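You operate a simulated robot arm through the tools that you are given. There is no shell and no other tool. Be economical: measure what you need, move in short steps, check, and stop when the job is done.

You run a simulated two-armed robot. Do the job below in one go: nothing can be reset, and whatever is moved stays where it is left.

## Task
Load the string to 1 kg and retune it to the seated fork until the orange card jumps.
Fine: white knob bridge to 0 cm, red knob bridge by the printed card; tap with the blue mallet and put it back; the fork stays seated.

The check looks at the end state, three seconds after you hand in, the way a careful person would. Anything else that was tipped, shoved, dropped, spilled or broken makes it a failure.

## Robot
Two 7-joint arms with two-finger parallel grippers on one trunk, on a base that drives. Base frame: it is fixed to the floor where the robot stands at the start and does not move with it; the origin is under the middle of the robot, x ahead of it, y to its left, z up; the surface under the hand at the start is at about z = 0.731. Lengths are in m, angles in rad, forces in N, time in s.
The left shoulder is at the start at [0.11, 0.173, 1.082], the right one opposite. With the tool pointing down near the work surface each hand reaches from about 0.3 to 0.74 m from the robot's upright axis, wherever it stands, measured 20 degrees to its own side. Places, roughly: orange card (3x4x3 cm) [0.6, -0.5, 0.9]; string hanger [0.5, -0.2, 0.8]; white knob bridge [0.6, -0.4, 0.9]; yellow band fork [0.5, -1, 1]. Payload 3.6 kg a hand.
The tool frame of a hand sits at the grasp point between the pads (the TCP): z along the fingers, y along the line on which they close. The tips reach 0.03 m beyond it. Largest opening 0.11 m; finger width 0.02, thickness 0.01; the body of the gripper, 0.048 by 0.112 m, starts 0.055 m behind the TCP.
Orientation is that of the tool frame in the base frame, as [roll, pitch, yaw] about the fixed x, y, z axes, in that order (R = Rz(yaw) Ry(pitch) Rx(roll)). With the fingers straight down and closing along the base's y, the tool's x points along the base's -x, its y along +y and its z along -z.

## Interface
- The arms move only by the tool arm_command. It takes "left_steps", "right_steps" or both (then of equal length, played together; a hand with none holds still); each is one flat list of numbers, 7 for each row, row after row: the turn, a rotation vector about the tool's x, y, z in rad, then the shift along the tool's x, y, z in mm, then the finger opening in mm, from 0 to 110. In form: [rx, ry, rz, tx, ty, tz, hand, rx, ry, rz, tx, ty, tz, hand, ...]. A call has 1 to 8 rows; each row shifts and turns the commanded pose from where the row before left it, along the tool's axes as they then stand. A row lasts 0.2 s, in which the tool goes at most 0.05 m and 0.15 rad; a call with a longer step from one row to the next is refused whole, and so is a gripper value outside its range. Where a pose cannot be reached the arm comes as near as it can. A force on the tool above 40 N (or 10 N above the force at the start of the call, whichever is more), or a blocked arm, ends the call early, and 0.2 s more pass. Each finger travels about 0.153 m/s and halts on what it meets, pressing with about 23 N; the grip force reading is that of the motor and also rises with nothing between the fingers. The clock runs only during rows and for 0.2 s after the last one: add rows that do not move to give the fingers time. The reply holds the time, the measured pose of the TCP, the force on the tool along the base axes, the opening and the grip force, in the units named above and with some noise, with the torque about the TCP (base axes, N m) and any sound that the robot's microphone picked up.
- Cameras (640 x 400 px; columns grow to the right, rows downward): "scene" is now at [0.1963, -0.0268, 1.2267]; the picture's right is [-0.40, -0.92, 0.00], its down [-0.74, 0.32, -0.59] and it looks along [0.54, -0.23, -0.81] (base axes); focal length 214 px, centre (320, 200). "left" rides on the left gripper at [0.072, -0.017, -0.103] in its tool frame; the picture's right is [0.23, 0.97, 0.00], its down [-0.76, 0.18, -0.62] and it looks along [-0.61, 0.14, 0.78] (tool axes); focal length 222 px, centre (320, 200). "right" rides on the right gripper at [0.072, 0.017, -0.103] in its tool frame; the picture's right is [-0.23, 0.97, 0.00], its down [-0.76, -0.18, -0.62] and it looks along [-0.61, -0.14, 0.78] (tool axes); focal length 222 px, centre (320, 200). There is no depth. A picture from a camera that has moved, and an enlarged one, comes with that camera's place and axes in the base frame and with its lens.
- camera(camera): a new picture of that camera. No time passes.
- move_column(by): slides the trunk up (or, below 0, down) by that many m; the arms and the scene camera ride with it, the base frame stays. It gives what a move gives, with no picture.
- drive_base(legs): drives the robot by 1 to 6 legs, each [ahead, left, turn to the left] in m, m and rad, along the robot's own axes; the way and the turn of a leg run together, so that a leg with both is an arc; at most 1.5 m and 3.142 rad a leg. The arms and the cameras ride along, it lands a little off, and it stops where it bumps. It gives what a move gives.
- turn_head(pan, tilt): turns the head with the scene camera to pan (to the left, within 1.501 rad either way) and tilt (down, from -0.506 to 1.204), counted from straight ahead of the robot. It gives what a move gives.
- zoom(camera, box): a new picture of the part [left, top, right, bottom] of that camera's present view, enlarged. No time passes.
- close_job(): hands the job in; it is judged then, once.

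Work in short steps. Places have to be worked out from the pictures, the camera data and where the tool is seen: move nearer, look again, correct. Check each grasp and each placing, and mend what went wrong. You have 120 turns and 100 pictures in all, those below and enlarged ones among them. Open the grippers and draw the arms clear of the work before you hand the job in, unless the task says otherwise; then end with one line.

The tools are called after "Request:" as a command line: name --argument value ..., lists and objects as JSON in quotes. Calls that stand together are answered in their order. arm_command: Moves the arms, as the interface text tells. Its arguments: {"type":"object","properties":{"left_steps":{"type":"array","items":{"type":"number"}},"right_steps":{"type":"array","items":{"type":"number"}}},"required":[]} The other tools are called the same way: move_column (by) slides the trunk up or down; drive_base (legs) drives the base; turn_head (pan, tilt) turns the head that bears the scene camera; camera (camera) takes a picture; zoom (camera, box) takes an enlarged picture of a part of a camera's view; close_job () hands the job in.

At the start:

```text
time: 0.0
left_position: [0.3469, -0.0223, 1.0349]
left_orientation: [3.141, -0.002, -3.142]
left_contact_force: [0.1, 0.0, -0.6]
left_wrist_torque: [0.0, 0.0, -0.02]
left_opening: 0.1101
left_grasp_force: 0.1
right_position: [0.4214, -0.3836, 1.0409]
right_orientation: [-3.14, 0.0, -3.141]
right_contact_force: [-0.1, -0.1, -0.1]
right_wrist_torque: [0.02, 0.03, 0.0]
right_opening: 0.11
right_grasp_force: 0.0
trunk travel left (down, up): [-0.2, 0.563]
robot x, y, heading: [-0.0007, 0.0022, -0.0]
head pan, tilt: [-0.41, 0.942]
```

scene: 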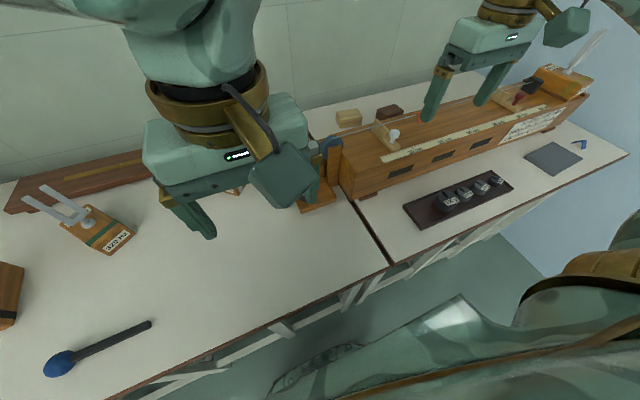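
right: 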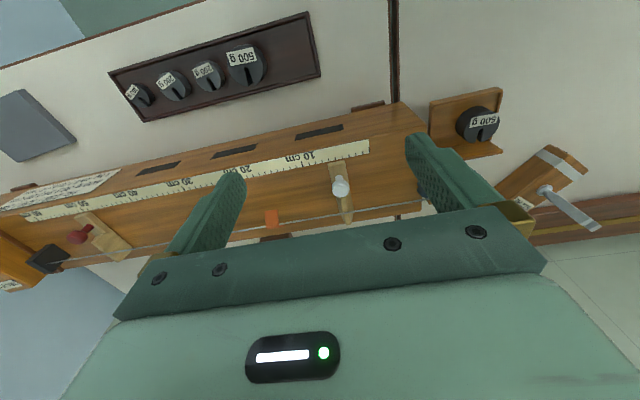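
left: 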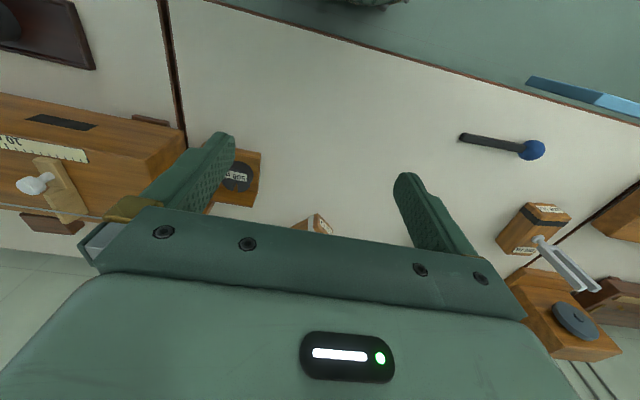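

I'll look closely at the instrument and its printed card, and at the weights, before moving.

Request:
zoom --camera "scene" --box '[480, 30, 640, 160]'

Request:
zoom --camera "scene" --box '[300, 90, 520, 230]'

Request:
zoom --camera "right" --box '[0, 130, 200, 290]'

```text
3.08 times, centred on (560, 95) of scene
camera zoom: at [0.1963, -0.0268, 1.2267], right [-0.4, -0.92, 0.0], down [-0.74, 0.32, -0.59], along [0.54, -0.23, -0.81], focal length 660 px, centre (-418, 523)
```

zoom: 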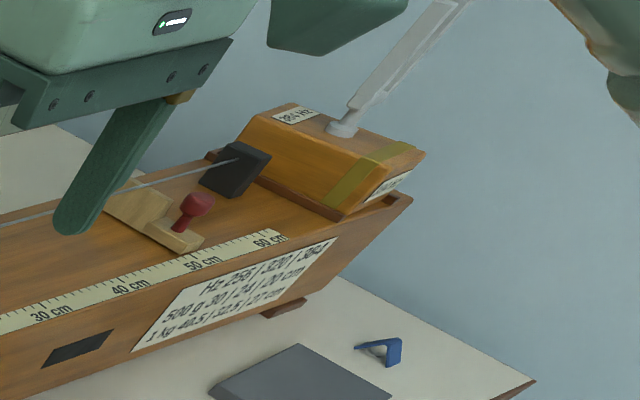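

```text
2.86 times, centred on (410, 160) of scene
camera zoom: at [0.1963, -0.0268, 1.2267], right [-0.4, -0.92, 0.0], down [-0.74, 0.32, -0.59], along [0.54, -0.23, -0.81], focal length 613 px, centre (63, 314)
```

zoom: 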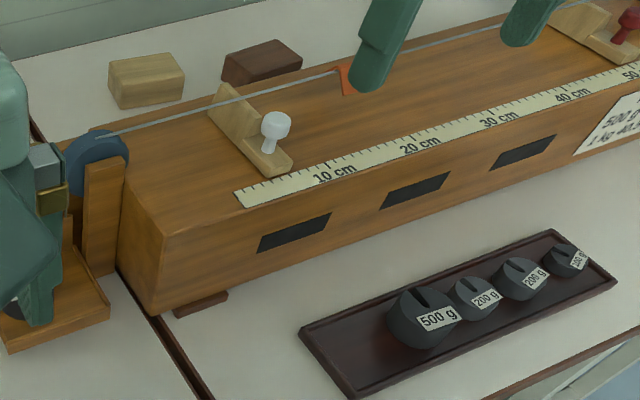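

```text
2.50 times, centred on (100, 210) of right
camera zoom: at [0.3492, -0.3676, 1.1445], right [0.23, 0.97, 0.0], down [0.76, -0.18, 0.62], along [0.61, -0.14, -0.78], focal length 555 px, centre (870, 175)
```

zoom: 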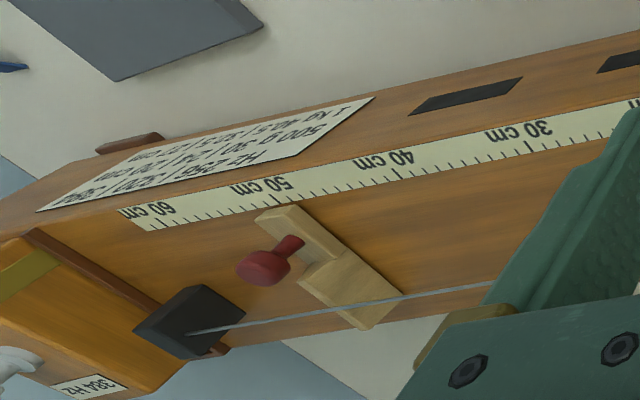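

The seated fork looks like 384 Hz. I'll zoom on the hanger and on the mallet area.

Request:
zoom --camera "right" --box '[400, 70, 600, 230]'

Request:
zoom --camera "left" --box '[0, 90, 260, 240]'

Request:
zoom --camera "left" --box '[440, 110, 640, 260]'

```text
2.50 times, centred on (500, 150) of right
camera zoom: at [0.3492, -0.3676, 1.1445], right [0.23, 0.97, 0.0], down [0.76, -0.18, 0.62], along [0.61, -0.14, -0.78], focal length 555 px, centre (-130, 325)
```

zoom: 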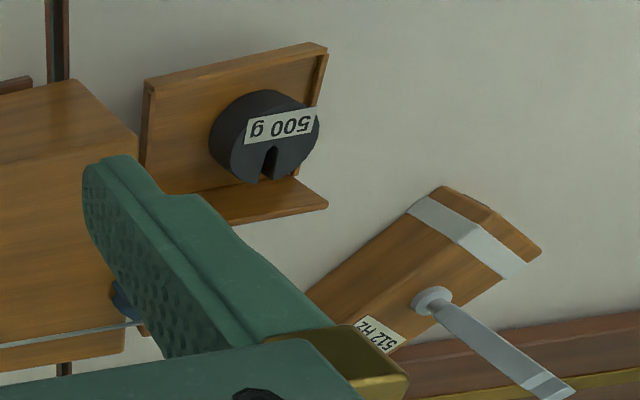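

```text
2.46 times, centred on (130, 165) of left
camera zoom: at [0.2759, -0.0394, 1.1393], right [-0.23, 0.97, 0.0], down [0.76, 0.18, 0.62], along [0.61, 0.14, -0.78], focal length 547 px, centre (788, 286)
```

zoom: 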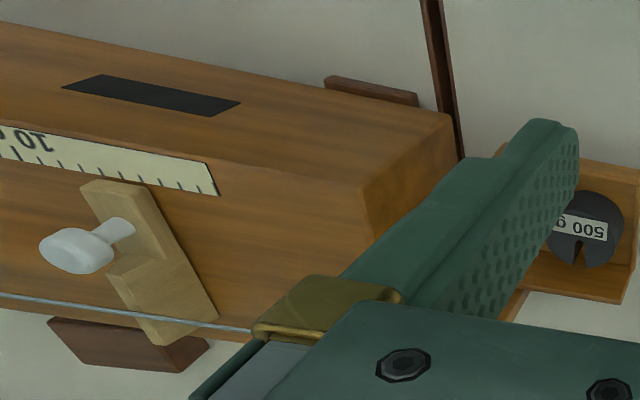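

```text
2.67 times, centred on (540, 185) of left
camera zoom: at [0.2759, -0.0394, 1.1393], right [-0.23, 0.97, 0.0], down [0.76, 0.18, 0.62], along [0.61, 0.14, -0.78], focal length 592 px, centre (-267, 240)
```

zoom: 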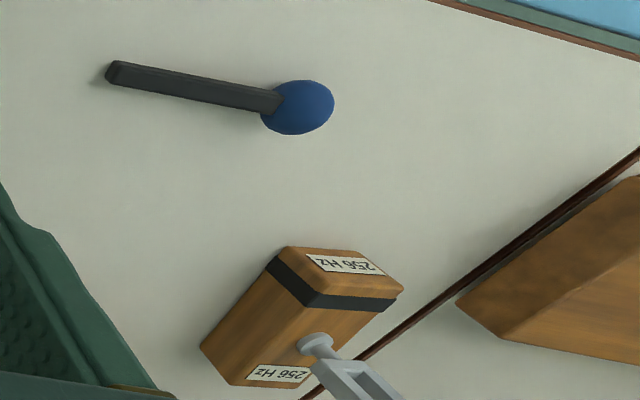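

The box's 0 mark is at about y=-0.33 and the scale runs along -y at x≈0.50, so y ≈ -0.33 - s. I'll drive to the right for a clear look at the card, fork and hanger.

Request:
drive_base --legs '[[0, -0.35, 0]]'

Request:
turn_head --pan -0.6 --tilt 0.75

Request:
camera --camera "scene"

Request:
camera --camera "left"

Request:
camera --camera "right"

```text
time: 2.2
left_position: [0.3477, -0.3701, 1.0334]
left_orientation: [3.141, -0.002, 3.138]
left_contact_force: [-0.2, -0.2, 0.2]
left_wrist_torque: [0.02, 0.01, -0.01]
left_opening: 0.1101
left_grasp_force: 0.1
right_position: [0.4198, -0.7322, 1.0396]
right_orientation: [3.141, -0.001, 3.14]
right_contact_force: [0.3, -0.8, 0.2]
right_wrist_torque: [0.01, 0.0, -0.02]
right_opening: 0.11
right_grasp_force: 0.0
trunk travel left (down, up): [-0.2, 0.563]
robot x, y, heading: [0.0009, -0.3453, -0.003]
head pan, tilt: [-0.41, 0.942]
```

```text
time: 3.0
left_position: [0.347, -0.3698, 1.0343]
left_orientation: [-3.142, -0.002, 3.139]
left_contact_force: [-0.6, -0.1, 1.0]
left_wrist_torque: [-0.04, 0.04, -0.02]
left_opening: 0.11
left_grasp_force: 0.1
right_position: [0.4198, -0.732, 1.0392]
right_orientation: [-3.139, 0.0, 3.14]
right_contact_force: [0.0, 0.2, -0.5]
right_wrist_torque: [0.0, -0.02, -0.01]
right_opening: 0.1103
right_grasp_force: 0.1
trunk travel left (down, up): [-0.2, 0.563]
robot x, y, heading: [-0.001, -0.3467, -0.004]
head pan, tilt: [-0.6, 0.75]
```

```text
90 pictures are left
camera scene: at [0.197, -0.3916, 1.2416], right [-0.57, -0.82, 0.0], down [-0.56, 0.39, -0.73], along [0.6, -0.41, -0.68], focal length 214 px, centre (320, 200)
```

scene: 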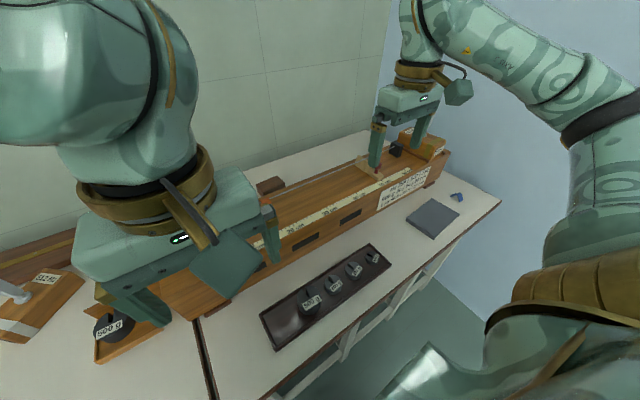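

```text
89 pictures are left
camera left: at [0.2753, -0.3869, 1.1394], right [-0.23, 0.97, 0.0], down [0.76, 0.18, 0.62], along [0.61, 0.14, -0.78], focal length 222 px, centre (320, 200)
```

left: 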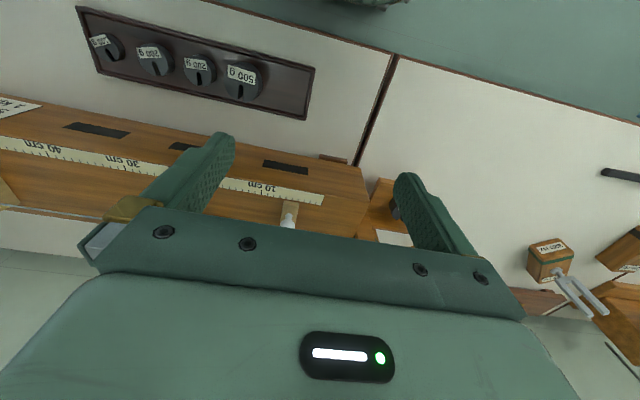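

```text
88 pictures are left
camera right: at [0.3477, -0.7152, 1.1446], right [0.23, 0.97, 0.0], down [0.76, -0.18, 0.62], along [0.61, -0.14, -0.78], focal length 222 px, centre (320, 200)
```

right: 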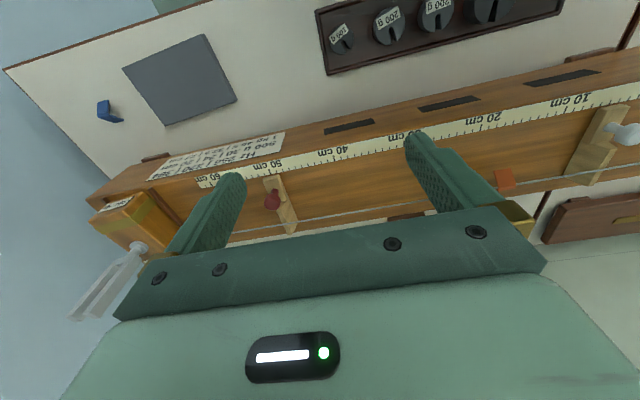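

I'll zoom on the printed card, the seated fork and the hanger.

Request:
zoom --camera "right" --box '[140, 120, 300, 220]'

Request:
zoom --camera "right" --box '[60, 180, 220, 330]'

Request:
zoom --camera "scene" --box '[70, 260, 230, 380]'

Request:
zoom --camera "scene" --box '[350, 120, 480, 220]'

```text
4.00 times, centred on (220, 170) of right
camera zoom: at [0.3477, -0.7152, 1.1446], right [0.23, 0.97, 0.0], down [0.76, -0.18, 0.62], along [0.61, -0.14, -0.78], focal length 888 px, centre (720, 320)
```

zoom: 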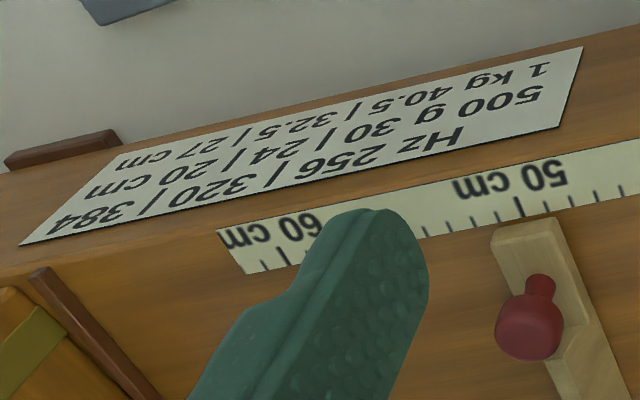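

```text
2.67 times, centred on (140, 255) of right
camera zoom: at [0.3477, -0.7152, 1.1446], right [0.23, 0.97, 0.0], down [0.76, -0.18, 0.62], along [0.61, -0.14, -0.78], focal length 592 px, centre (800, 53)
```

zoom: 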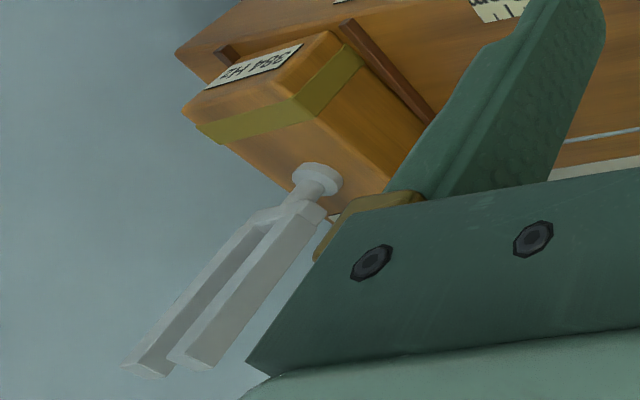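

```text
3.33 times, centred on (150, 320) of scene
camera zoom: at [0.197, -0.3916, 1.2416], right [-0.57, -0.82, 0.0], down [-0.56, 0.39, -0.73], along [0.6, -0.41, -0.68], focal length 715 px, centre (887, -200)
```

zoom: 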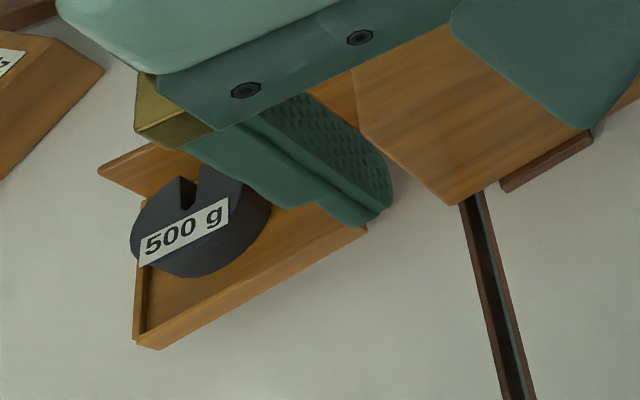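

```text
4.00 times, centred on (415, 170) of scene
camera zoom: at [0.197, -0.3916, 1.2416], right [-0.57, -0.82, 0.0], down [-0.56, 0.39, -0.73], along [0.6, -0.41, -0.68], focal length 858 px, centre (-60, 320)
```

zoom: 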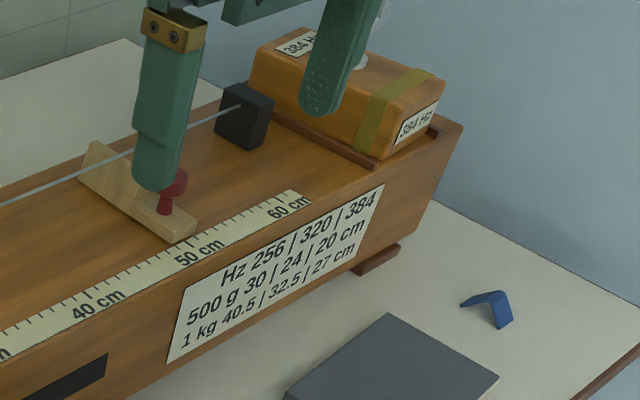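

The card reads 384 Hz at 1 kg → 27 cm. I'll shift the left hand to y≈-0.19 so its camera can see the hanger between the fingers.

Request:
arm_command --left_steps '[0, 0, 0, 0, 45, 0, 110, 0, 0, 0, 0, 45, 0, 110, 0, 0, 0, 0, 45, 0, 110, 0, 0, 0, 0, 45, 0, 110]'

Request:
camera --camera "left"

Request:
turn_head --pan 0.2 --tilt 0.9

Request:
camera --camera "scene"

```text
time: 4.0
left_position: [0.3471, -0.1882, 1.0372]
left_orientation: [3.141, -0.003, 3.14]
left_contact_force: [-0.6, -0.1, -0.5]
left_wrist_torque: [0.01, 0.03, 0.01]
left_opening: 0.11
left_grasp_force: 0.1
right_position: [0.42, -0.7306, 1.0401]
right_orientation: [-3.14, 0.001, 3.14]
right_contact_force: [0.0, 0.2, 0.2]
right_wrist_torque: [-0.02, -0.02, -0.02]
right_opening: 0.1098
right_grasp_force: 0.0
trunk travel left (down, up): [-0.2, 0.563]
robot x, y, heading: [-0.0046, -0.3462, -0.002]
head pan, tilt: [-0.6, 0.75]
```

```text
83 pictures are left
camera left: at [0.2752, -0.205, 1.1416], right [-0.22, 0.97, 0.0], down [0.76, 0.18, 0.62], along [0.61, 0.14, -0.78], focal length 222 px, centre (320, 200)
```

left: 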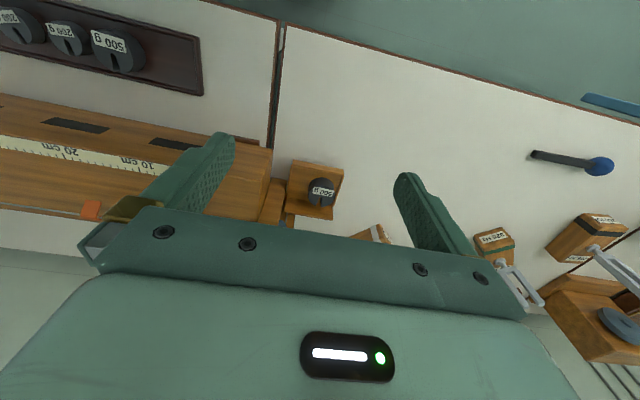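

```text
time: 5.1
left_position: [0.3482, -0.1901, 1.0372]
left_orientation: [-3.14, 0.0, 3.139]
left_contact_force: [-1.1, 0.9, -0.3]
left_wrist_torque: [0.02, -0.01, 0.0]
left_opening: 0.11
left_grasp_force: 0.1
right_position: [0.4207, -0.7317, 1.0408]
right_orientation: [-3.139, -0.001, 3.14]
right_contact_force: [0.0, -1.0, -0.6]
right_wrist_torque: [0.01, 0.03, 0.0]
right_opening: 0.11
right_grasp_force: 0.0
trunk travel left (down, up): [-0.2, 0.563]
robot x, y, heading: [0.0019, -0.3473, -0.001]
head pan, tilt: [0.201, 0.901]
```

```text
82 pictures are left
camera scene: at [0.2028, -0.3298, 1.2298], right [0.2, -0.98, 0.0], down [-0.77, -0.15, -0.62], along [0.61, 0.12, -0.78], focal length 214 px, centre (320, 200)
```

scene: 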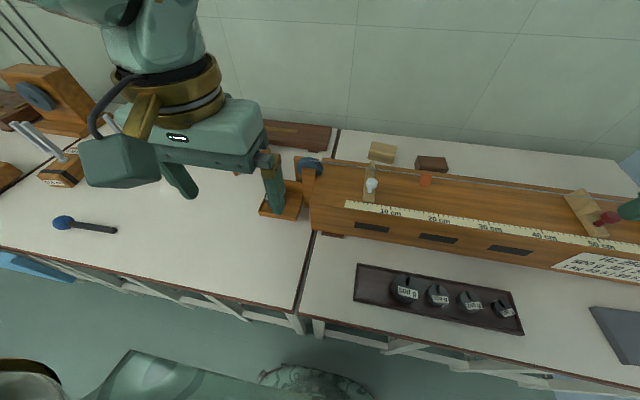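

Request:
zoom --camera "left" --box '[230, 130, 400, 240]'

Request:
zoom --camera "scene" --box '[240, 130, 460, 260]'

Request:
zoom --camera "scene" --box '[340, 250, 540, 350]'

```text
3.64 times, centred on (315, 185) of left
camera zoom: at [0.2757, -0.2068, 1.1417], right [-0.23, 0.97, 0.0], down [0.76, 0.18, 0.62], along [0.61, 0.14, -0.78], focal length 808 px, centre (338, 254)
```

zoom: 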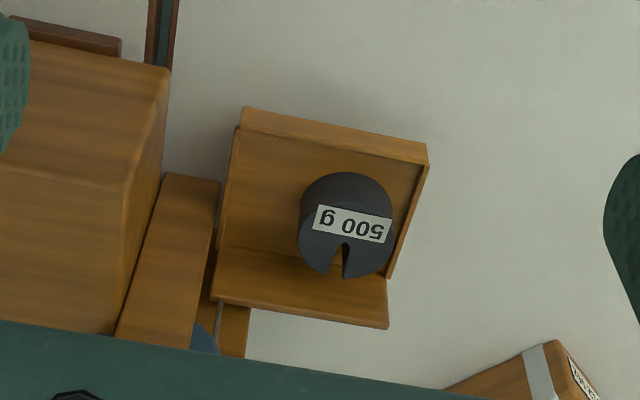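

```text
2.91 times, centred on (350, 195) of scene
camera zoom: at [0.2028, -0.3298, 1.2298], right [0.2, -0.98, 0.0], down [-0.77, -0.15, -0.62], along [0.61, 0.12, -0.78], focal length 624 px, centre (233, 214)
```

zoom: 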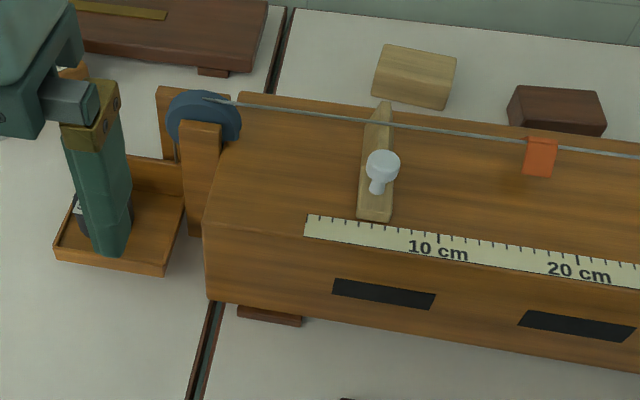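

```text
3.20 times, centred on (440, 300) of scene
camera zoom: at [0.2028, -0.3298, 1.2298], right [0.2, -0.98, 0.0], down [-0.77, -0.15, -0.62], along [0.61, 0.12, -0.78], focal length 686 px, centre (-64, -120)
```

zoom: 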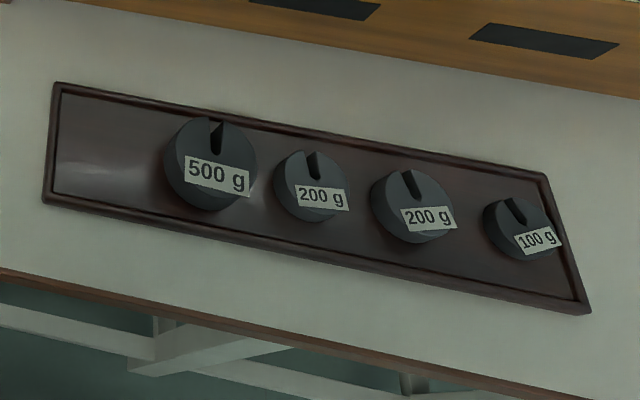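

No hanger stem is visible yet, so I'll move the left hand further left and look from the head.

Request:
arm_command --left_steps '[0, 0, 0, 0, 45, 0, 110, 0, 0, 0, 0, 45, 0, 110, 0, 0, 0, 0, 45, 0, 110, 0, 0, 0, 0, 45, 0, 110]'

Request:
zoom --camera "scene" --box '[220, 130, 380, 250]'

Request:
camera --camera "left"

```text
time: 6.1
left_position: [0.3483, -0.0064, 1.0329]
left_orientation: [3.141, -0.001, 3.138]
left_contact_force: [-1.2, 1.2, 0.2]
left_wrist_torque: [-0.06, -0.01, 0.01]
left_opening: 0.1103
left_grasp_force: 0.0
right_position: [0.4195, -0.7322, 1.0406]
right_orientation: [-3.14, 0.001, 3.138]
right_contact_force: [0.2, -0.2, 0.4]
right_wrist_torque: [-0.03, 0.02, 0.02]
right_opening: 0.1101
right_grasp_force: 0.1
trunk travel left (down, up): [-0.2, 0.563]
robot x, y, heading: [-0.002, -0.3463, -0.003]
head pan, tilt: [0.201, 0.901]
```

```text
3.33 times, centred on (300, 190) of scene
camera zoom: at [0.202, -0.3292, 1.23], right [0.2, -0.98, 0.0], down [-0.77, -0.15, -0.62], along [0.61, 0.12, -0.78], focal length 715 px, centre (387, 233)
```

zoom: 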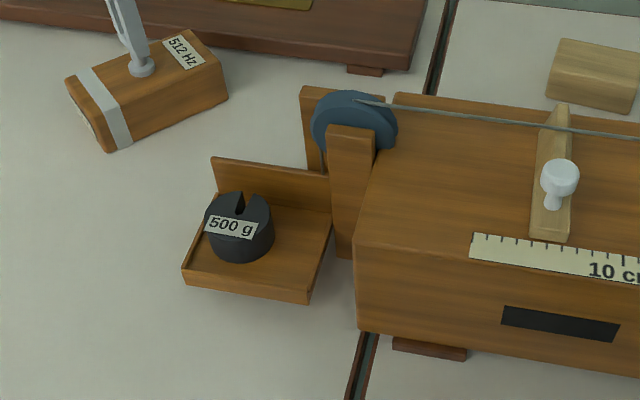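

```text
77 pictures are left
camera left: at [0.2753, -0.0233, 1.1383], right [-0.22, 0.97, 0.0], down [0.76, 0.17, 0.62], along [0.61, 0.14, -0.78], focal length 222 px, centre (320, 200)
```

left: 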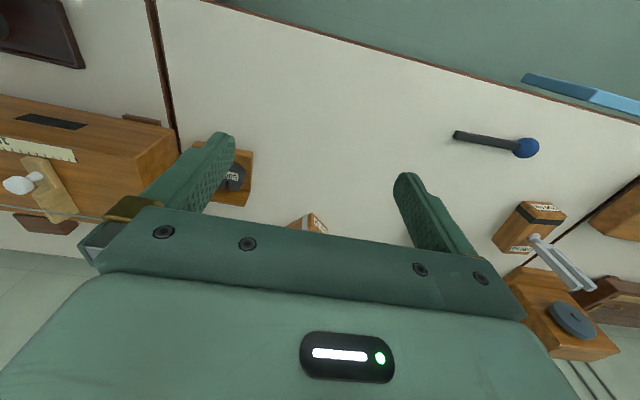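

The hanger is a wooden pan (x≈0.50–0.58, y≈-0.21…-0.10) with a 500 g weight at (0.542,-0.142) whose top is at z≈0.79. A second 500 g won't fit beside it, so I'll stack the tray's 500 g (≈(0.375,-0.478)) on top. I'm moving the left hand over it, turned 45° to stay clear of the 200 g weight.

Request:
arm_command --left_steps '[0, 0, 0, 0, -47, 0, 110, 0, 0, 0, 0, -47, 0, 110, 0, 0, 0, 0, -47, 0, 110, 0, 0, 0, 0, -47, 0, 110, 0, 0, 0, 0, -47, 0, 110, 0, 0, 0, 0, -47, 0, 110, 0, 0, 0, 0, -47, 0, 110, 0, 0, 0, 0, -47, 0, 110]'

Request:
arm_command --left_steps '[0, 0, 0, -13, -47, 0, 90, 0, 0, 0, -13, -47, 0, 90, 0, 0, 0.131, 0, 0, 0, 90, 0, 0, 0.131, 0, 0, 0, 90, 0, 0, 0.131, 0, 0, 0, 90, 0, 0, 0.131, 0, 0, 0, 90, 0, 0, 0.131, 0, 0, 0, 90, 0, 0, 0.131, 0, 0, 0, 90]'

Request:
camera --camera "left"

```text
time: 7.9
left_position: [0.3479, -0.388, 1.0362]
left_orientation: [3.141, -0.003, 3.14]
left_contact_force: [0.1, 0.8, -0.1]
left_wrist_torque: [0.01, 0.03, 0.0]
left_opening: 0.1101
left_grasp_force: 0.0
right_position: [0.4206, -0.7327, 1.0389]
right_orientation: [3.14, 0.001, 3.14]
right_contact_force: [0.6, -0.2, -0.1]
right_wrist_torque: [0.01, -0.02, 0.0]
right_opening: 0.11
right_grasp_force: 0.0
trunk travel left (down, up): [-0.2, 0.563]
robot x, y, heading: [-0.0034, -0.3492, -0.001]
head pan, tilt: [0.201, 0.901]
```

```text
time: 9.7
left_position: [0.3743, -0.48, 1.0353]
left_orientation: [3.141, 0.0, 2.351]
left_contact_force: [0.0, 0.4, 0.4]
left_wrist_torque: [0.01, -0.01, 0.01]
left_opening: 0.09
left_grasp_force: 0.2
right_position: [0.4199, -0.7311, 1.0403]
right_orientation: [-3.14, 0.0, 3.141]
right_contact_force: [-0.1, -1.0, -0.3]
right_wrist_torque: [0.03, -0.02, 0.02]
right_opening: 0.1101
right_grasp_force: 0.1
trunk travel left (down, up): [-0.2, 0.563]
robot x, y, heading: [0.0005, -0.3467, -0.002]
head pan, tilt: [0.201, 0.901]
```

```text
76 pictures are left
camera left: at [0.3108, -0.441, 1.1395], right [0.53, 0.85, 0.0], down [0.66, -0.42, 0.62], along [0.53, -0.33, -0.78], focal length 222 px, centre (320, 200)
```

left: 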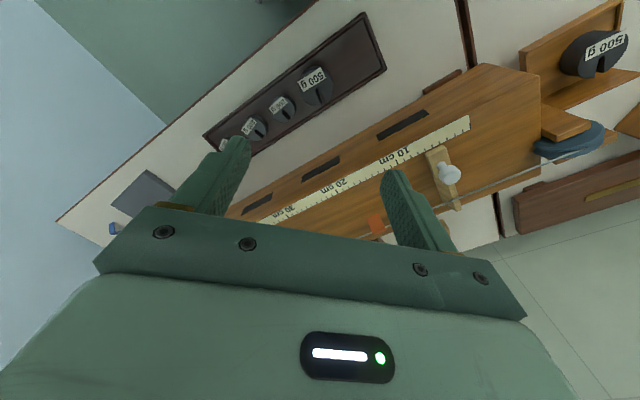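

Request:
zoom --camera "left" --box '[220, 40, 400, 150]'

Request:
zoom --camera "scene" --box '[350, 255, 450, 325]'

```text
3.56 times, centred on (310, 95) of left
camera zoom: at [0.3108, -0.441, 1.1395], right [0.53, 0.85, 0.0], down [0.66, -0.42, 0.62], along [0.53, -0.33, -0.78], focal length 790 px, centre (356, 573)
```

zoom: 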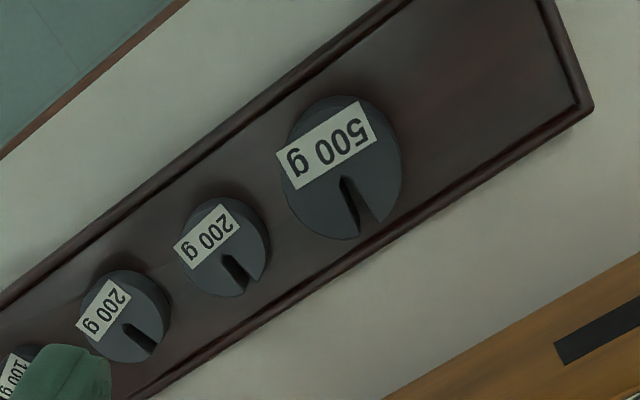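

```text
5.71 times, centred on (400, 290) of scene
camera zoom: at [0.2029, -0.3299, 1.2298], right [0.2, -0.98, 0.0], down [-0.77, -0.15, -0.62], along [0.61, 0.12, -0.78], focal length 1226 px, centre (-137, -314)
```

zoom: 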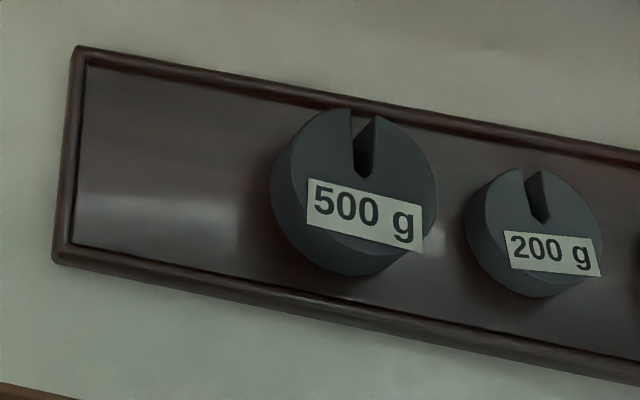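

Triangulating puts the tray 500 g at about (0.374,-0.484), with its top at z≈0.765. I'll descend most of the way and look.

Request:
arm_command --left_steps '[0, 0, 0, -2.8, -2.8, 40, 85, 0, 0, 0, 0, 0, 40, 85, 0, 0, 0, 0, 0, 40, 85, 0, 0, 0, 0, 0, 40, 85, 0, 0, 0, 0, 0, 40, 85]'

Request:
camera --camera "left"

Request:
zoom --camera "scene" --box '[320, 230, 480, 350]'

```text
time: 10.9
left_position: [0.3695, -0.4802, 0.8316]
left_orientation: [-3.141, -0.001, 2.353]
left_contact_force: [0.7, 0.3, 0.0]
left_wrist_torque: [-0.02, -0.01, -0.01]
left_opening: 0.085
left_grasp_force: 0.0
right_position: [0.4209, -0.732, 1.0403]
right_orientation: [-3.139, 0.001, 3.139]
right_contact_force: [0.0, -0.4, 0.5]
right_wrist_torque: [-0.03, -0.03, -0.01]
right_opening: 0.11
right_grasp_force: 0.1
trunk travel left (down, up): [-0.2, 0.563]
robot x, y, heading: [-0.0056, -0.3461, -0.004]
head pan, tilt: [0.201, 0.901]
```

```text
73 pictures are left
camera left: at [0.307, -0.4416, 0.9372], right [0.53, 0.85, 0.0], down [0.66, -0.42, 0.62], along [0.53, -0.33, -0.78], focal length 222 px, centre (320, 200)
```

left: 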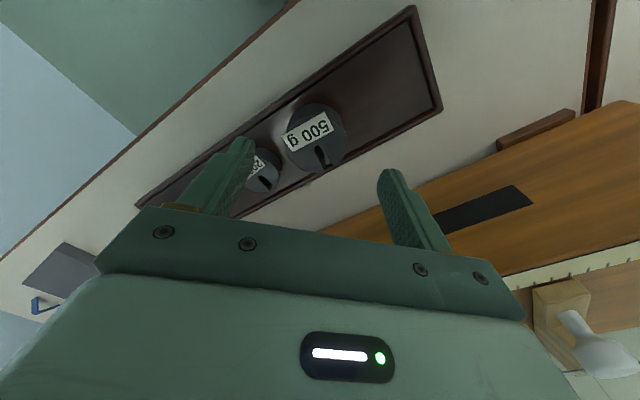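

```text
3.33 times, centred on (400, 290) of scene
camera zoom: at [0.2032, -0.33, 1.2297], right [0.2, -0.98, 0.0], down [-0.77, -0.15, -0.62], along [0.61, 0.12, -0.78], focal length 715 px, centre (53, -100)
```

zoom: 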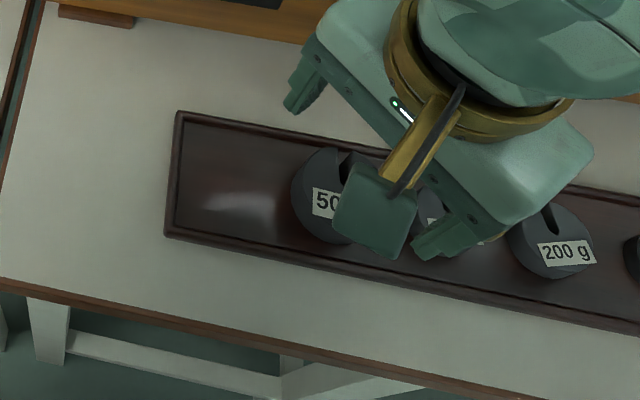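

Request:
zoom --camera "left" --box '[240, 80, 400, 200]'

```text
3.33 times, centred on (320, 140) of left
camera zoom: at [0.307, -0.4416, 0.9372], right [0.53, 0.85, 0.0], down [0.66, -0.42, 0.62], along [0.53, -0.33, -0.78], focal length 740 px, centre (320, 400)
```

zoom: 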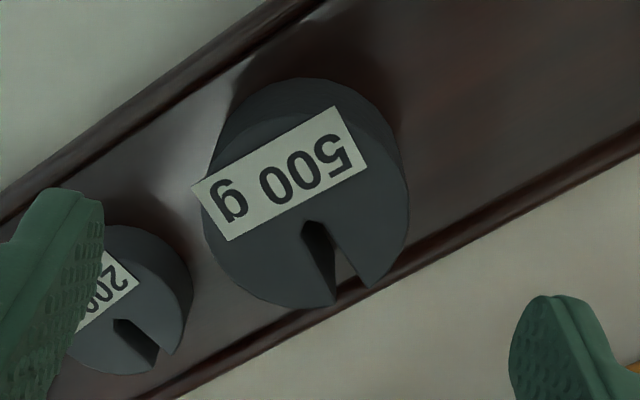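

The weight sits about 3 mm off in each tool axis. I'll correct that, descend to TCP z≈0.782 and close.

Request:
arm_command --left_steps '[0, 0, 0, -3, -3, 25, 80, 0, 0, 0, 0, 0, 25, 80, 0, 0, 0, 0, 0, 0, 80]'

Request:
zoom --camera "left" --box '[200, 80, 440, 240]'

```text
time: 11.7
left_position: [0.3698, -0.4852, 0.7847]
left_orientation: [-3.141, 0.0, 2.351]
left_contact_force: [-0.2, 0.2, 0.1]
left_wrist_torque: [-0.03, -0.01, 0.03]
left_opening: 0.0798
left_grasp_force: 0.0
right_position: [0.421, -0.7319, 1.0418]
right_orientation: [-3.14, -0.001, 3.14]
right_contact_force: [0.5, -0.6, 0.1]
right_wrist_torque: [-0.05, 0.01, -0.03]
right_opening: 0.1098
right_grasp_force: 0.0
trunk travel left (down, up): [-0.2, 0.563]
robot x, y, heading: [-0.0038, -0.3479, -0.004]
head pan, tilt: [0.201, 0.901]
```

```text
2.50 times, centred on (320, 160) of left
camera zoom: at [0.307, -0.4464, 0.8895], right [0.53, 0.85, 0.0], down [0.66, -0.42, 0.62], along [0.53, -0.33, -0.78], focal length 555 px, centre (320, 300)
```

zoom: 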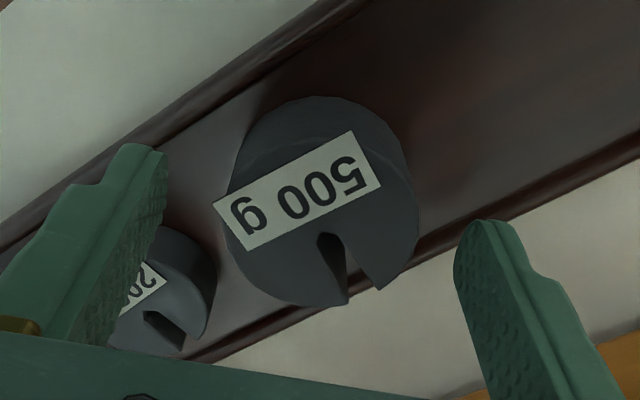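

Well centred. I'll go 5 mm lower and close.

Request:
arm_command --left_steps '[0, 0, 0, 0, 0, 6, 80, 0, 0, 0, 0, 0, 0, 45, 0, 0, 0, 0, 0, 0, 40, 0, 0, 0, 0, 0, 0, 40]'

Request:
zoom --camera "left" --box '[200, 80, 440, 240]'

```text
time: 12.7
left_position: [0.3715, -0.4859, 0.7787]
left_orientation: [-3.141, -0.001, 2.353]
left_contact_force: [1.4, 0.6, 0.5]
left_wrist_torque: [0.13, -0.12, 0.01]
left_opening: 0.0536
left_grasp_force: 22.8
right_position: [0.4186, -0.7314, 1.0402]
right_orientation: [-3.142, -0.001, 3.139]
right_contact_force: [0.6, -0.1, -0.7]
right_wrist_torque: [0.02, 0.03, 0.0]
right_opening: 0.1098
right_grasp_force: 0.0
trunk travel left (down, up): [-0.2, 0.563]
robot x, y, heading: [0.0002, -0.3477, -0.005]
head pan, tilt: [0.201, 0.901]
```

```text
2.50 times, centred on (320, 160) of left
camera zoom: at [0.309, -0.4479, 0.8835], right [0.53, 0.85, 0.0], down [0.66, -0.42, 0.62], along [0.53, -0.33, -0.78], focal length 555 px, centre (320, 300)
```

zoom: 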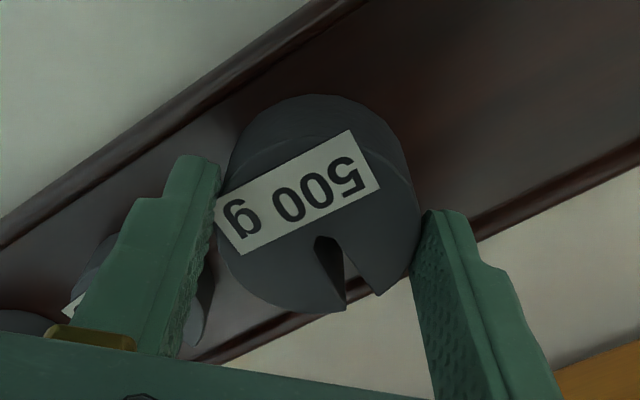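

Gripped (53.6 mm). Lifting and carrying to the left, in front of the box.

Request:
arm_command --left_steps '[0, 0, 0, 0, 0, -20, 40, 0, 0, 0, 0, 0, -30, 40, 0, 0, 0, 0, 0, -40, 40, 0, 0, 0, 0, 0, -40, 40, 0, 0, 0, 0, 0, -40, 40]'

Request:
arm_command --left_steps '[0, 0, 0, 30.4, 30.4, 0, 40, 0, 0, 0, 30.4, 30.4, 0, 40, 0, 0, 0, 30.4, 30.4, 0, 40, 0, 0, 0, 30.4, 30.4, 0, 40, 0, 0, 0, 30.4, 30.4, 0, 40, 0, 0, 0, 30.4, 30.4, 0, 40, 0, 0, 0, 30.4, 30.4, 0, 40, 0, 0, 0, 30.4, 30.4, 0, 40]'

Request:
camera --camera "left"

Request:
camera --camera "scene"

```text
time: 13.9
left_position: [0.3709, -0.4867, 0.9458]
left_orientation: [-3.139, -0.002, 2.353]
left_contact_force: [-0.1, 0.7, -4.8]
left_wrist_torque: [0.0, -0.01, -0.01]
left_opening: 0.0533
left_grasp_force: 23.7
right_position: [0.4193, -0.7313, 1.0405]
right_orientation: [-3.139, 0.001, 3.141]
right_contact_force: [0.3, 0.8, 0.5]
right_wrist_torque: [0.01, -0.03, 0.02]
right_opening: 0.11
right_grasp_force: 0.0
trunk travel left (down, up): [-0.2, 0.563]
robot x, y, heading: [-0.0019, -0.3486, -0.0]
head pan, tilt: [0.201, 0.901]
```

```text
time: 15.7
left_position: [0.3748, -0.1425, 0.9515]
left_orientation: [-3.14, -0.001, 2.354]
left_contact_force: [-1.0, 0.2, -4.2]
left_wrist_torque: [-0.01, 0.04, -0.01]
left_opening: 0.0532
left_grasp_force: 22.9
right_position: [0.4202, -0.73, 1.0412]
right_orientation: [-3.14, 0.0, 3.14]
right_contact_force: [0.8, -0.3, 0.0]
right_wrist_torque: [-0.01, 0.01, 0.01]
right_opening: 0.1097
right_grasp_force: 0.1
trunk travel left (down, up): [-0.2, 0.563]
robot x, y, heading: [-0.0022, -0.3427, -0.007]
head pan, tilt: [0.201, 0.901]
```

```text
68 pictures are left
camera left: at [0.3133, -0.1032, 1.0563], right [0.53, 0.85, 0.0], down [0.66, -0.41, 0.62], along [0.53, -0.33, -0.78], focal length 222 px, centre (320, 200)
```

left: 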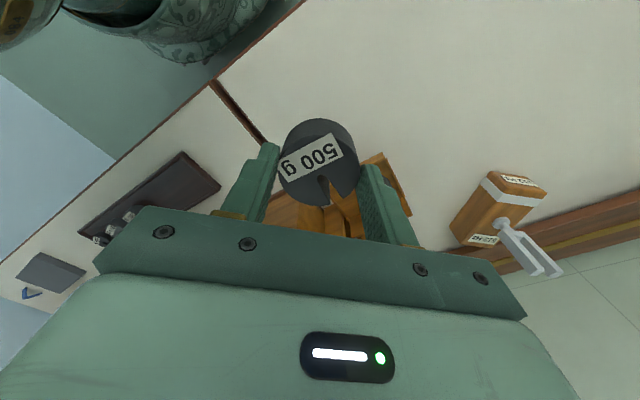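

```text
67 pictures are left
camera scene: at [0.2028, -0.3284, 1.2298], right [0.2, -0.98, 0.0], down [-0.77, -0.15, -0.62], along [0.61, 0.12, -0.78], focal length 214 px, centre (320, 200)
```

scene: 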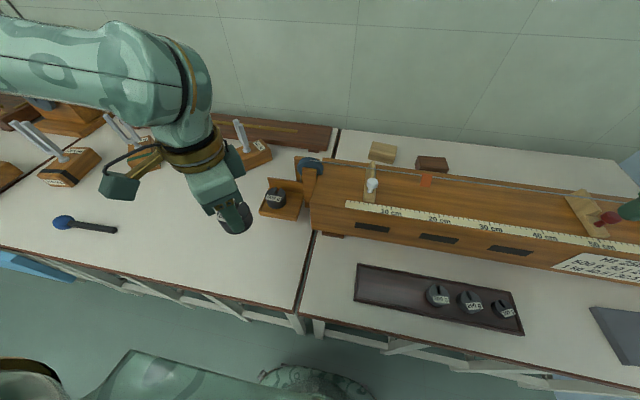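

Request:
zoom --camera "scene" --box '[230, 150, 330, 230]'

```text
5.00 times, centred on (280, 190) of scene
camera zoom: at [0.2028, -0.3284, 1.2298], right [0.2, -0.98, 0.0], down [-0.77, -0.15, -0.62], along [0.61, 0.12, -0.78], focal length 1072 px, centre (520, 250)
```

zoom: 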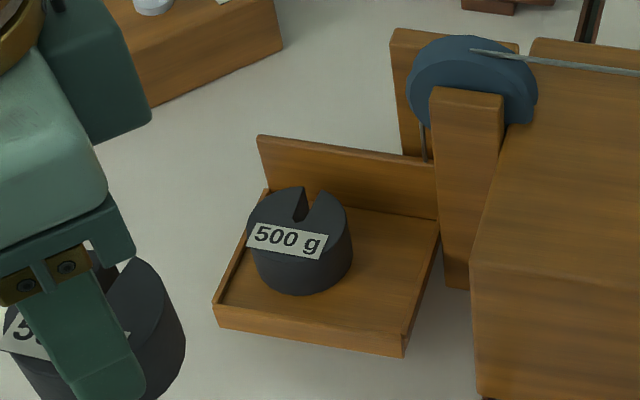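

The pan weight's top centre is about (0.541,-0.141,0.79). I'll move the held weight above it at z≈0.95 and check the alignment.

Request:
arm_command --left_steps '[0, 0, 0, -29, 29.6, 0, 40, 0, 0, 0, -29, 29.6, 0, 40, 0, 0, 0, -29, 29.6, 0, 40, 0, 0, 0, -29, 29.6, 0, 40, 0, 0, 0, 0, 0, 30, 40]'

Request:
zoom --camera "scene" --box '[210, 90, 370, 230]'

Request:
camera --camera "left"

Request:
camera --camera "right"

```text
time: 16.9
left_position: [0.5429, -0.1418, 0.9182]
left_orientation: [-3.14, -0.001, 2.352]
left_contact_force: [-0.8, 0.3, -5.4]
left_wrist_torque: [0.03, -0.01, 0.0]
left_opening: 0.0532
left_grasp_force: 22.7
right_position: [0.4221, -0.7301, 1.0396]
right_orientation: [-3.139, 0.0, 3.141]
right_contact_force: [-0.2, -0.7, 0.2]
right_wrist_torque: [-0.03, 0.0, 0.04]
right_opening: 0.1097
right_grasp_force: 0.0
trunk travel left (down, up): [-0.2, 0.563]
robot x, y, heading: [0.0031, -0.3434, -0.006]
head pan, tilt: [0.201, 0.901]
```

```text
2.86 times, centred on (290, 160) of scene
camera zoom: at [0.2035, -0.3289, 1.2296], right [0.2, -0.98, 0.0], down [-0.77, -0.15, -0.62], along [0.61, 0.12, -0.78], focal length 613 px, centre (406, 314)
```

zoom: 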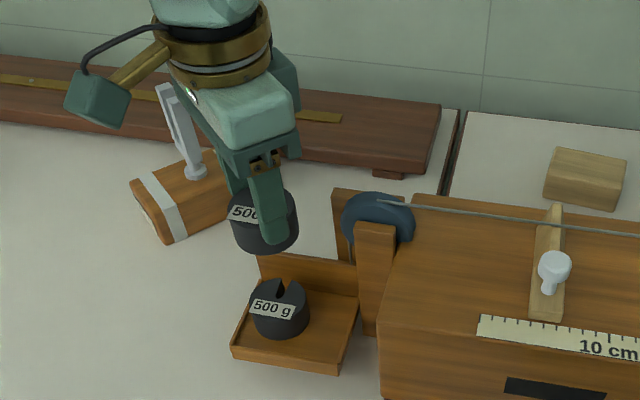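

```text
64 pictures are left
camera left: at [0.4802, -0.1029, 1.0234], right [0.53, 0.85, 0.0], down [0.66, -0.41, 0.62], along [0.53, -0.33, -0.78], focal length 222 px, centre (320, 200)
```

left: 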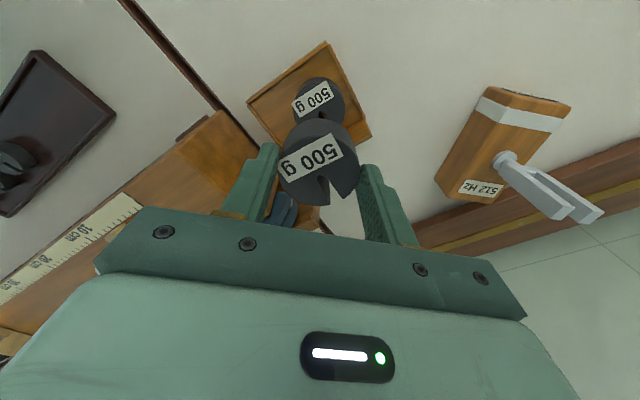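

```text
63 pictures are left
camera right: at [0.3484, -0.7143, 1.1445], right [0.23, 0.97, 0.0], down [0.76, -0.18, 0.62], along [0.61, -0.14, -0.78], focal length 222 px, centre (320, 200)
```

right: 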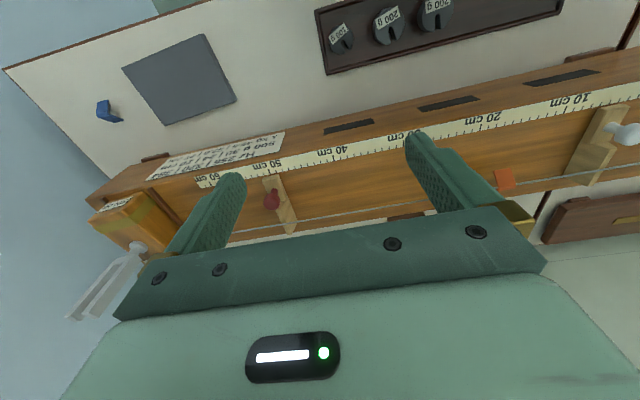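

Held and lower labels line up within about 2 mm. I'll descend to just above contact.

Request:
arm_command --left_steps '[0, 0, 0, -2, 0, 25, 40, 0, 0, 0, 0, 0, 25, 40, 0, 0, 0, 0, 0, 18, 40, 0, 0, 0, 0, 0, 0, 40]'

Request:
zoom --camera "scene" --box '[230, 130, 350, 230]'

```text
time: 17.9
left_position: [0.5408, -0.1442, 0.8489]
left_orientation: [-3.142, 0.0, 2.354]
left_contact_force: [-0.1, 0.8, -4.3]
left_wrist_torque: [0.04, 0.01, 0.01]
left_opening: 0.0532
left_grasp_force: 22.9
right_position: [0.4208, -0.7307, 1.0411]
right_orientation: [-3.141, -0.001, 3.14]
right_contact_force: [0.2, 0.9, -0.2]
right_wrist_torque: [-0.01, 0.03, 0.03]
right_opening: 0.11
right_grasp_force: 0.1
trunk travel left (down, up): [-0.2, 0.563]
robot x, y, heading: [-0.0006, -0.3495, -0.003]
head pan, tilt: [0.201, 0.901]
```

```text
4.00 times, centred on (290, 180) of scene
camera zoom: at [0.2031, -0.3297, 1.2298], right [0.2, -0.98, 0.0], down [-0.77, -0.15, -0.62], along [0.61, 0.12, -0.78], focal length 858 px, centre (440, 280)
```

zoom: 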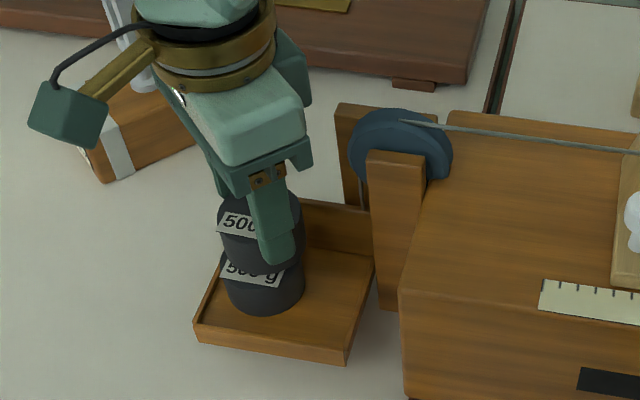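

Aligned and nearly touching. Stepping down in small steps while watching the force.

Request:
arm_command --left_steps '[0, 0, 0, 0, 0, 5, 40, 0, 0, 0, 0, 0, 0, 40]'

Request:
arm_command --left_steps '[0, 0, 0, 0, 0, 4, 40, 0, 0, 0, 0, 0, 0, 40]'

Request:
arm_command --left_steps '[0, 0, 0, 0, 0, 3, 40, 0, 0, 0, 0, 0, 0, 40]'

```text
time: 18.5
left_position: [0.5401, -0.1429, 0.8438]
left_orientation: [-3.141, -0.003, 2.353]
left_contact_force: [0.2, -0.4, -5.4]
left_wrist_torque: [0.02, 0.0, 0.01]
left_opening: 0.053
left_grasp_force: 22.7
right_position: [0.4204, -0.7312, 1.0409]
right_orientation: [-3.14, -0.001, 3.139]
right_contact_force: [1.0, -0.3, 0.6]
right_wrist_torque: [-0.04, 0.01, -0.03]
right_opening: 0.1103
right_grasp_force: 0.0
trunk travel left (down, up): [-0.2, 0.563]
robot x, y, heading: [-0.0029, -0.3465, 0.001]
head pan, tilt: [0.201, 0.901]
```

```text
time: 19.1
left_position: [0.5413, -0.1435, 0.8405]
left_orientation: [-3.141, -0.003, 2.353]
left_contact_force: [-0.2, 0.8, -4.6]
left_wrist_torque: [0.03, 0.02, 0.0]
left_opening: 0.0532
left_grasp_force: 22.7
right_position: [0.4203, -0.7309, 1.0408]
right_orientation: [-3.142, -0.001, 3.14]
right_contact_force: [-0.4, 0.0, -0.6]
right_wrist_torque: [0.01, -0.03, 0.0]
right_opening: 0.1099
right_grasp_force: 0.2
trunk travel left (down, up): [-0.2, 0.563]
robot x, y, heading: [-0.0023, -0.3443, -0.005]
head pan, tilt: [0.201, 0.901]
```

```text
time: 19.7
left_position: [0.5415, -0.144, 0.8369]
left_orientation: [3.14, 0.0, 2.353]
left_contact_force: [-0.3, 0.7, -3.6]
left_wrist_torque: [0.04, 0.03, 0.0]
left_opening: 0.0531
left_grasp_force: 23.3
right_position: [0.4196, -0.7301, 1.0387]
right_orientation: [-3.139, 0.001, 3.139]
right_contact_force: [0.0, 0.8, 0.6]
right_wrist_torque: [0.01, -0.01, 0.0]
right_opening: 0.1103
right_grasp_force: 0.1
trunk travel left (down, up): [-0.2, 0.563]
robot x, y, heading: [0.0006, -0.3476, -0.01]
head pan, tilt: [0.201, 0.901]
```

Request:
arm_command --left_steps '[0, 0, 0, 0, 0, 3, 40, 0, 0, 0, 0, 0, 0, 40]'

Request:
zoom --camera "scene" --box '[240, 160, 320, 220]'

```text
time: 20.3
left_position: [0.5406, -0.1448, 0.8348]
left_orientation: [-3.14, 0.0, 2.353]
left_contact_force: [0.3, 0.7, -3.6]
left_wrist_torque: [0.11, 0.01, 0.03]
left_opening: 0.0533
left_grasp_force: 22.5
right_position: [0.4195, -0.7315, 1.0396]
right_orientation: [-3.14, -0.001, 3.14]
right_contact_force: [0.2, 0.2, -0.1]
right_wrist_torque: [0.03, -0.04, 0.02]
right_opening: 0.11
right_grasp_force: 0.2
trunk travel left (down, up): [-0.2, 0.563]
robot x, y, heading: [0.001, -0.3487, -0.004]
head pan, tilt: [0.201, 0.901]
```

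```text
6.67 times, centred on (280, 190) of scene
camera zoom: at [0.2032, -0.3296, 1.2297], right [0.2, -0.98, 0.0], down [-0.77, -0.15, -0.62], along [0.61, 0.12, -0.78], focal length 1430 px, centre (587, 267)
```

zoom: 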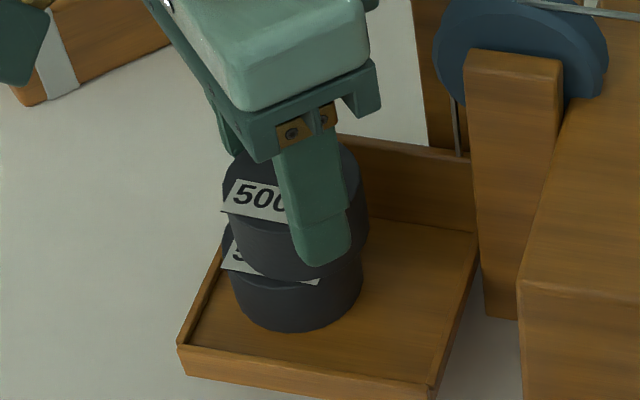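

Request:
arm_command --left_steps '[0, 0, 0, 0, 0, 2, 40, 0, 0, 0, 0, 0, 0, 40]'

Request:
arm_command --left_steps '[0, 0, 0, 0, 0, 2, 40, 0, 0, 0, 0, 0, 0, 40]'

```text
time: 20.9
left_position: [0.5406, -0.144, 0.8325]
left_orientation: [3.14, 0.001, 2.353]
left_contact_force: [-0.9, -0.9, -1.3]
left_wrist_torque: [0.02, 0.07, 0.03]
left_opening: 0.0532
left_grasp_force: 23.0
right_position: [0.4206, -0.7302, 1.0413]
right_orientation: [-3.141, -0.001, 3.141]
right_contact_force: [-0.1, 0.6, 0.3]
right_wrist_torque: [0.02, 0.03, 0.0]
right_opening: 0.1102
right_grasp_force: 0.1
trunk travel left (down, up): [-0.2, 0.563]
robot x, y, heading: [0.0002, -0.3458, 0.001]
head pan, tilt: [0.201, 0.901]
```

```text
time: 21.5
left_position: [0.5417, -0.1442, 0.8315]
left_orientation: [-3.142, -0.002, 2.352]
left_contact_force: [-1.0, -0.5, -0.9]
left_wrist_torque: [0.01, 0.1, 0.01]
left_opening: 0.0532
left_grasp_force: 22.7
right_position: [0.4203, -0.7315, 1.0407]
right_orientation: [-3.141, 0.0, 3.141]
right_contact_force: [-0.2, 0.5, -0.1]
right_wrist_torque: [-0.03, 0.0, 0.02]
right_opening: 0.1101
right_grasp_force: 0.0
trunk travel left (down, up): [-0.2, 0.563]
robot x, y, heading: [0.001, -0.3441, -0.002]
head pan, tilt: [0.201, 0.901]
```

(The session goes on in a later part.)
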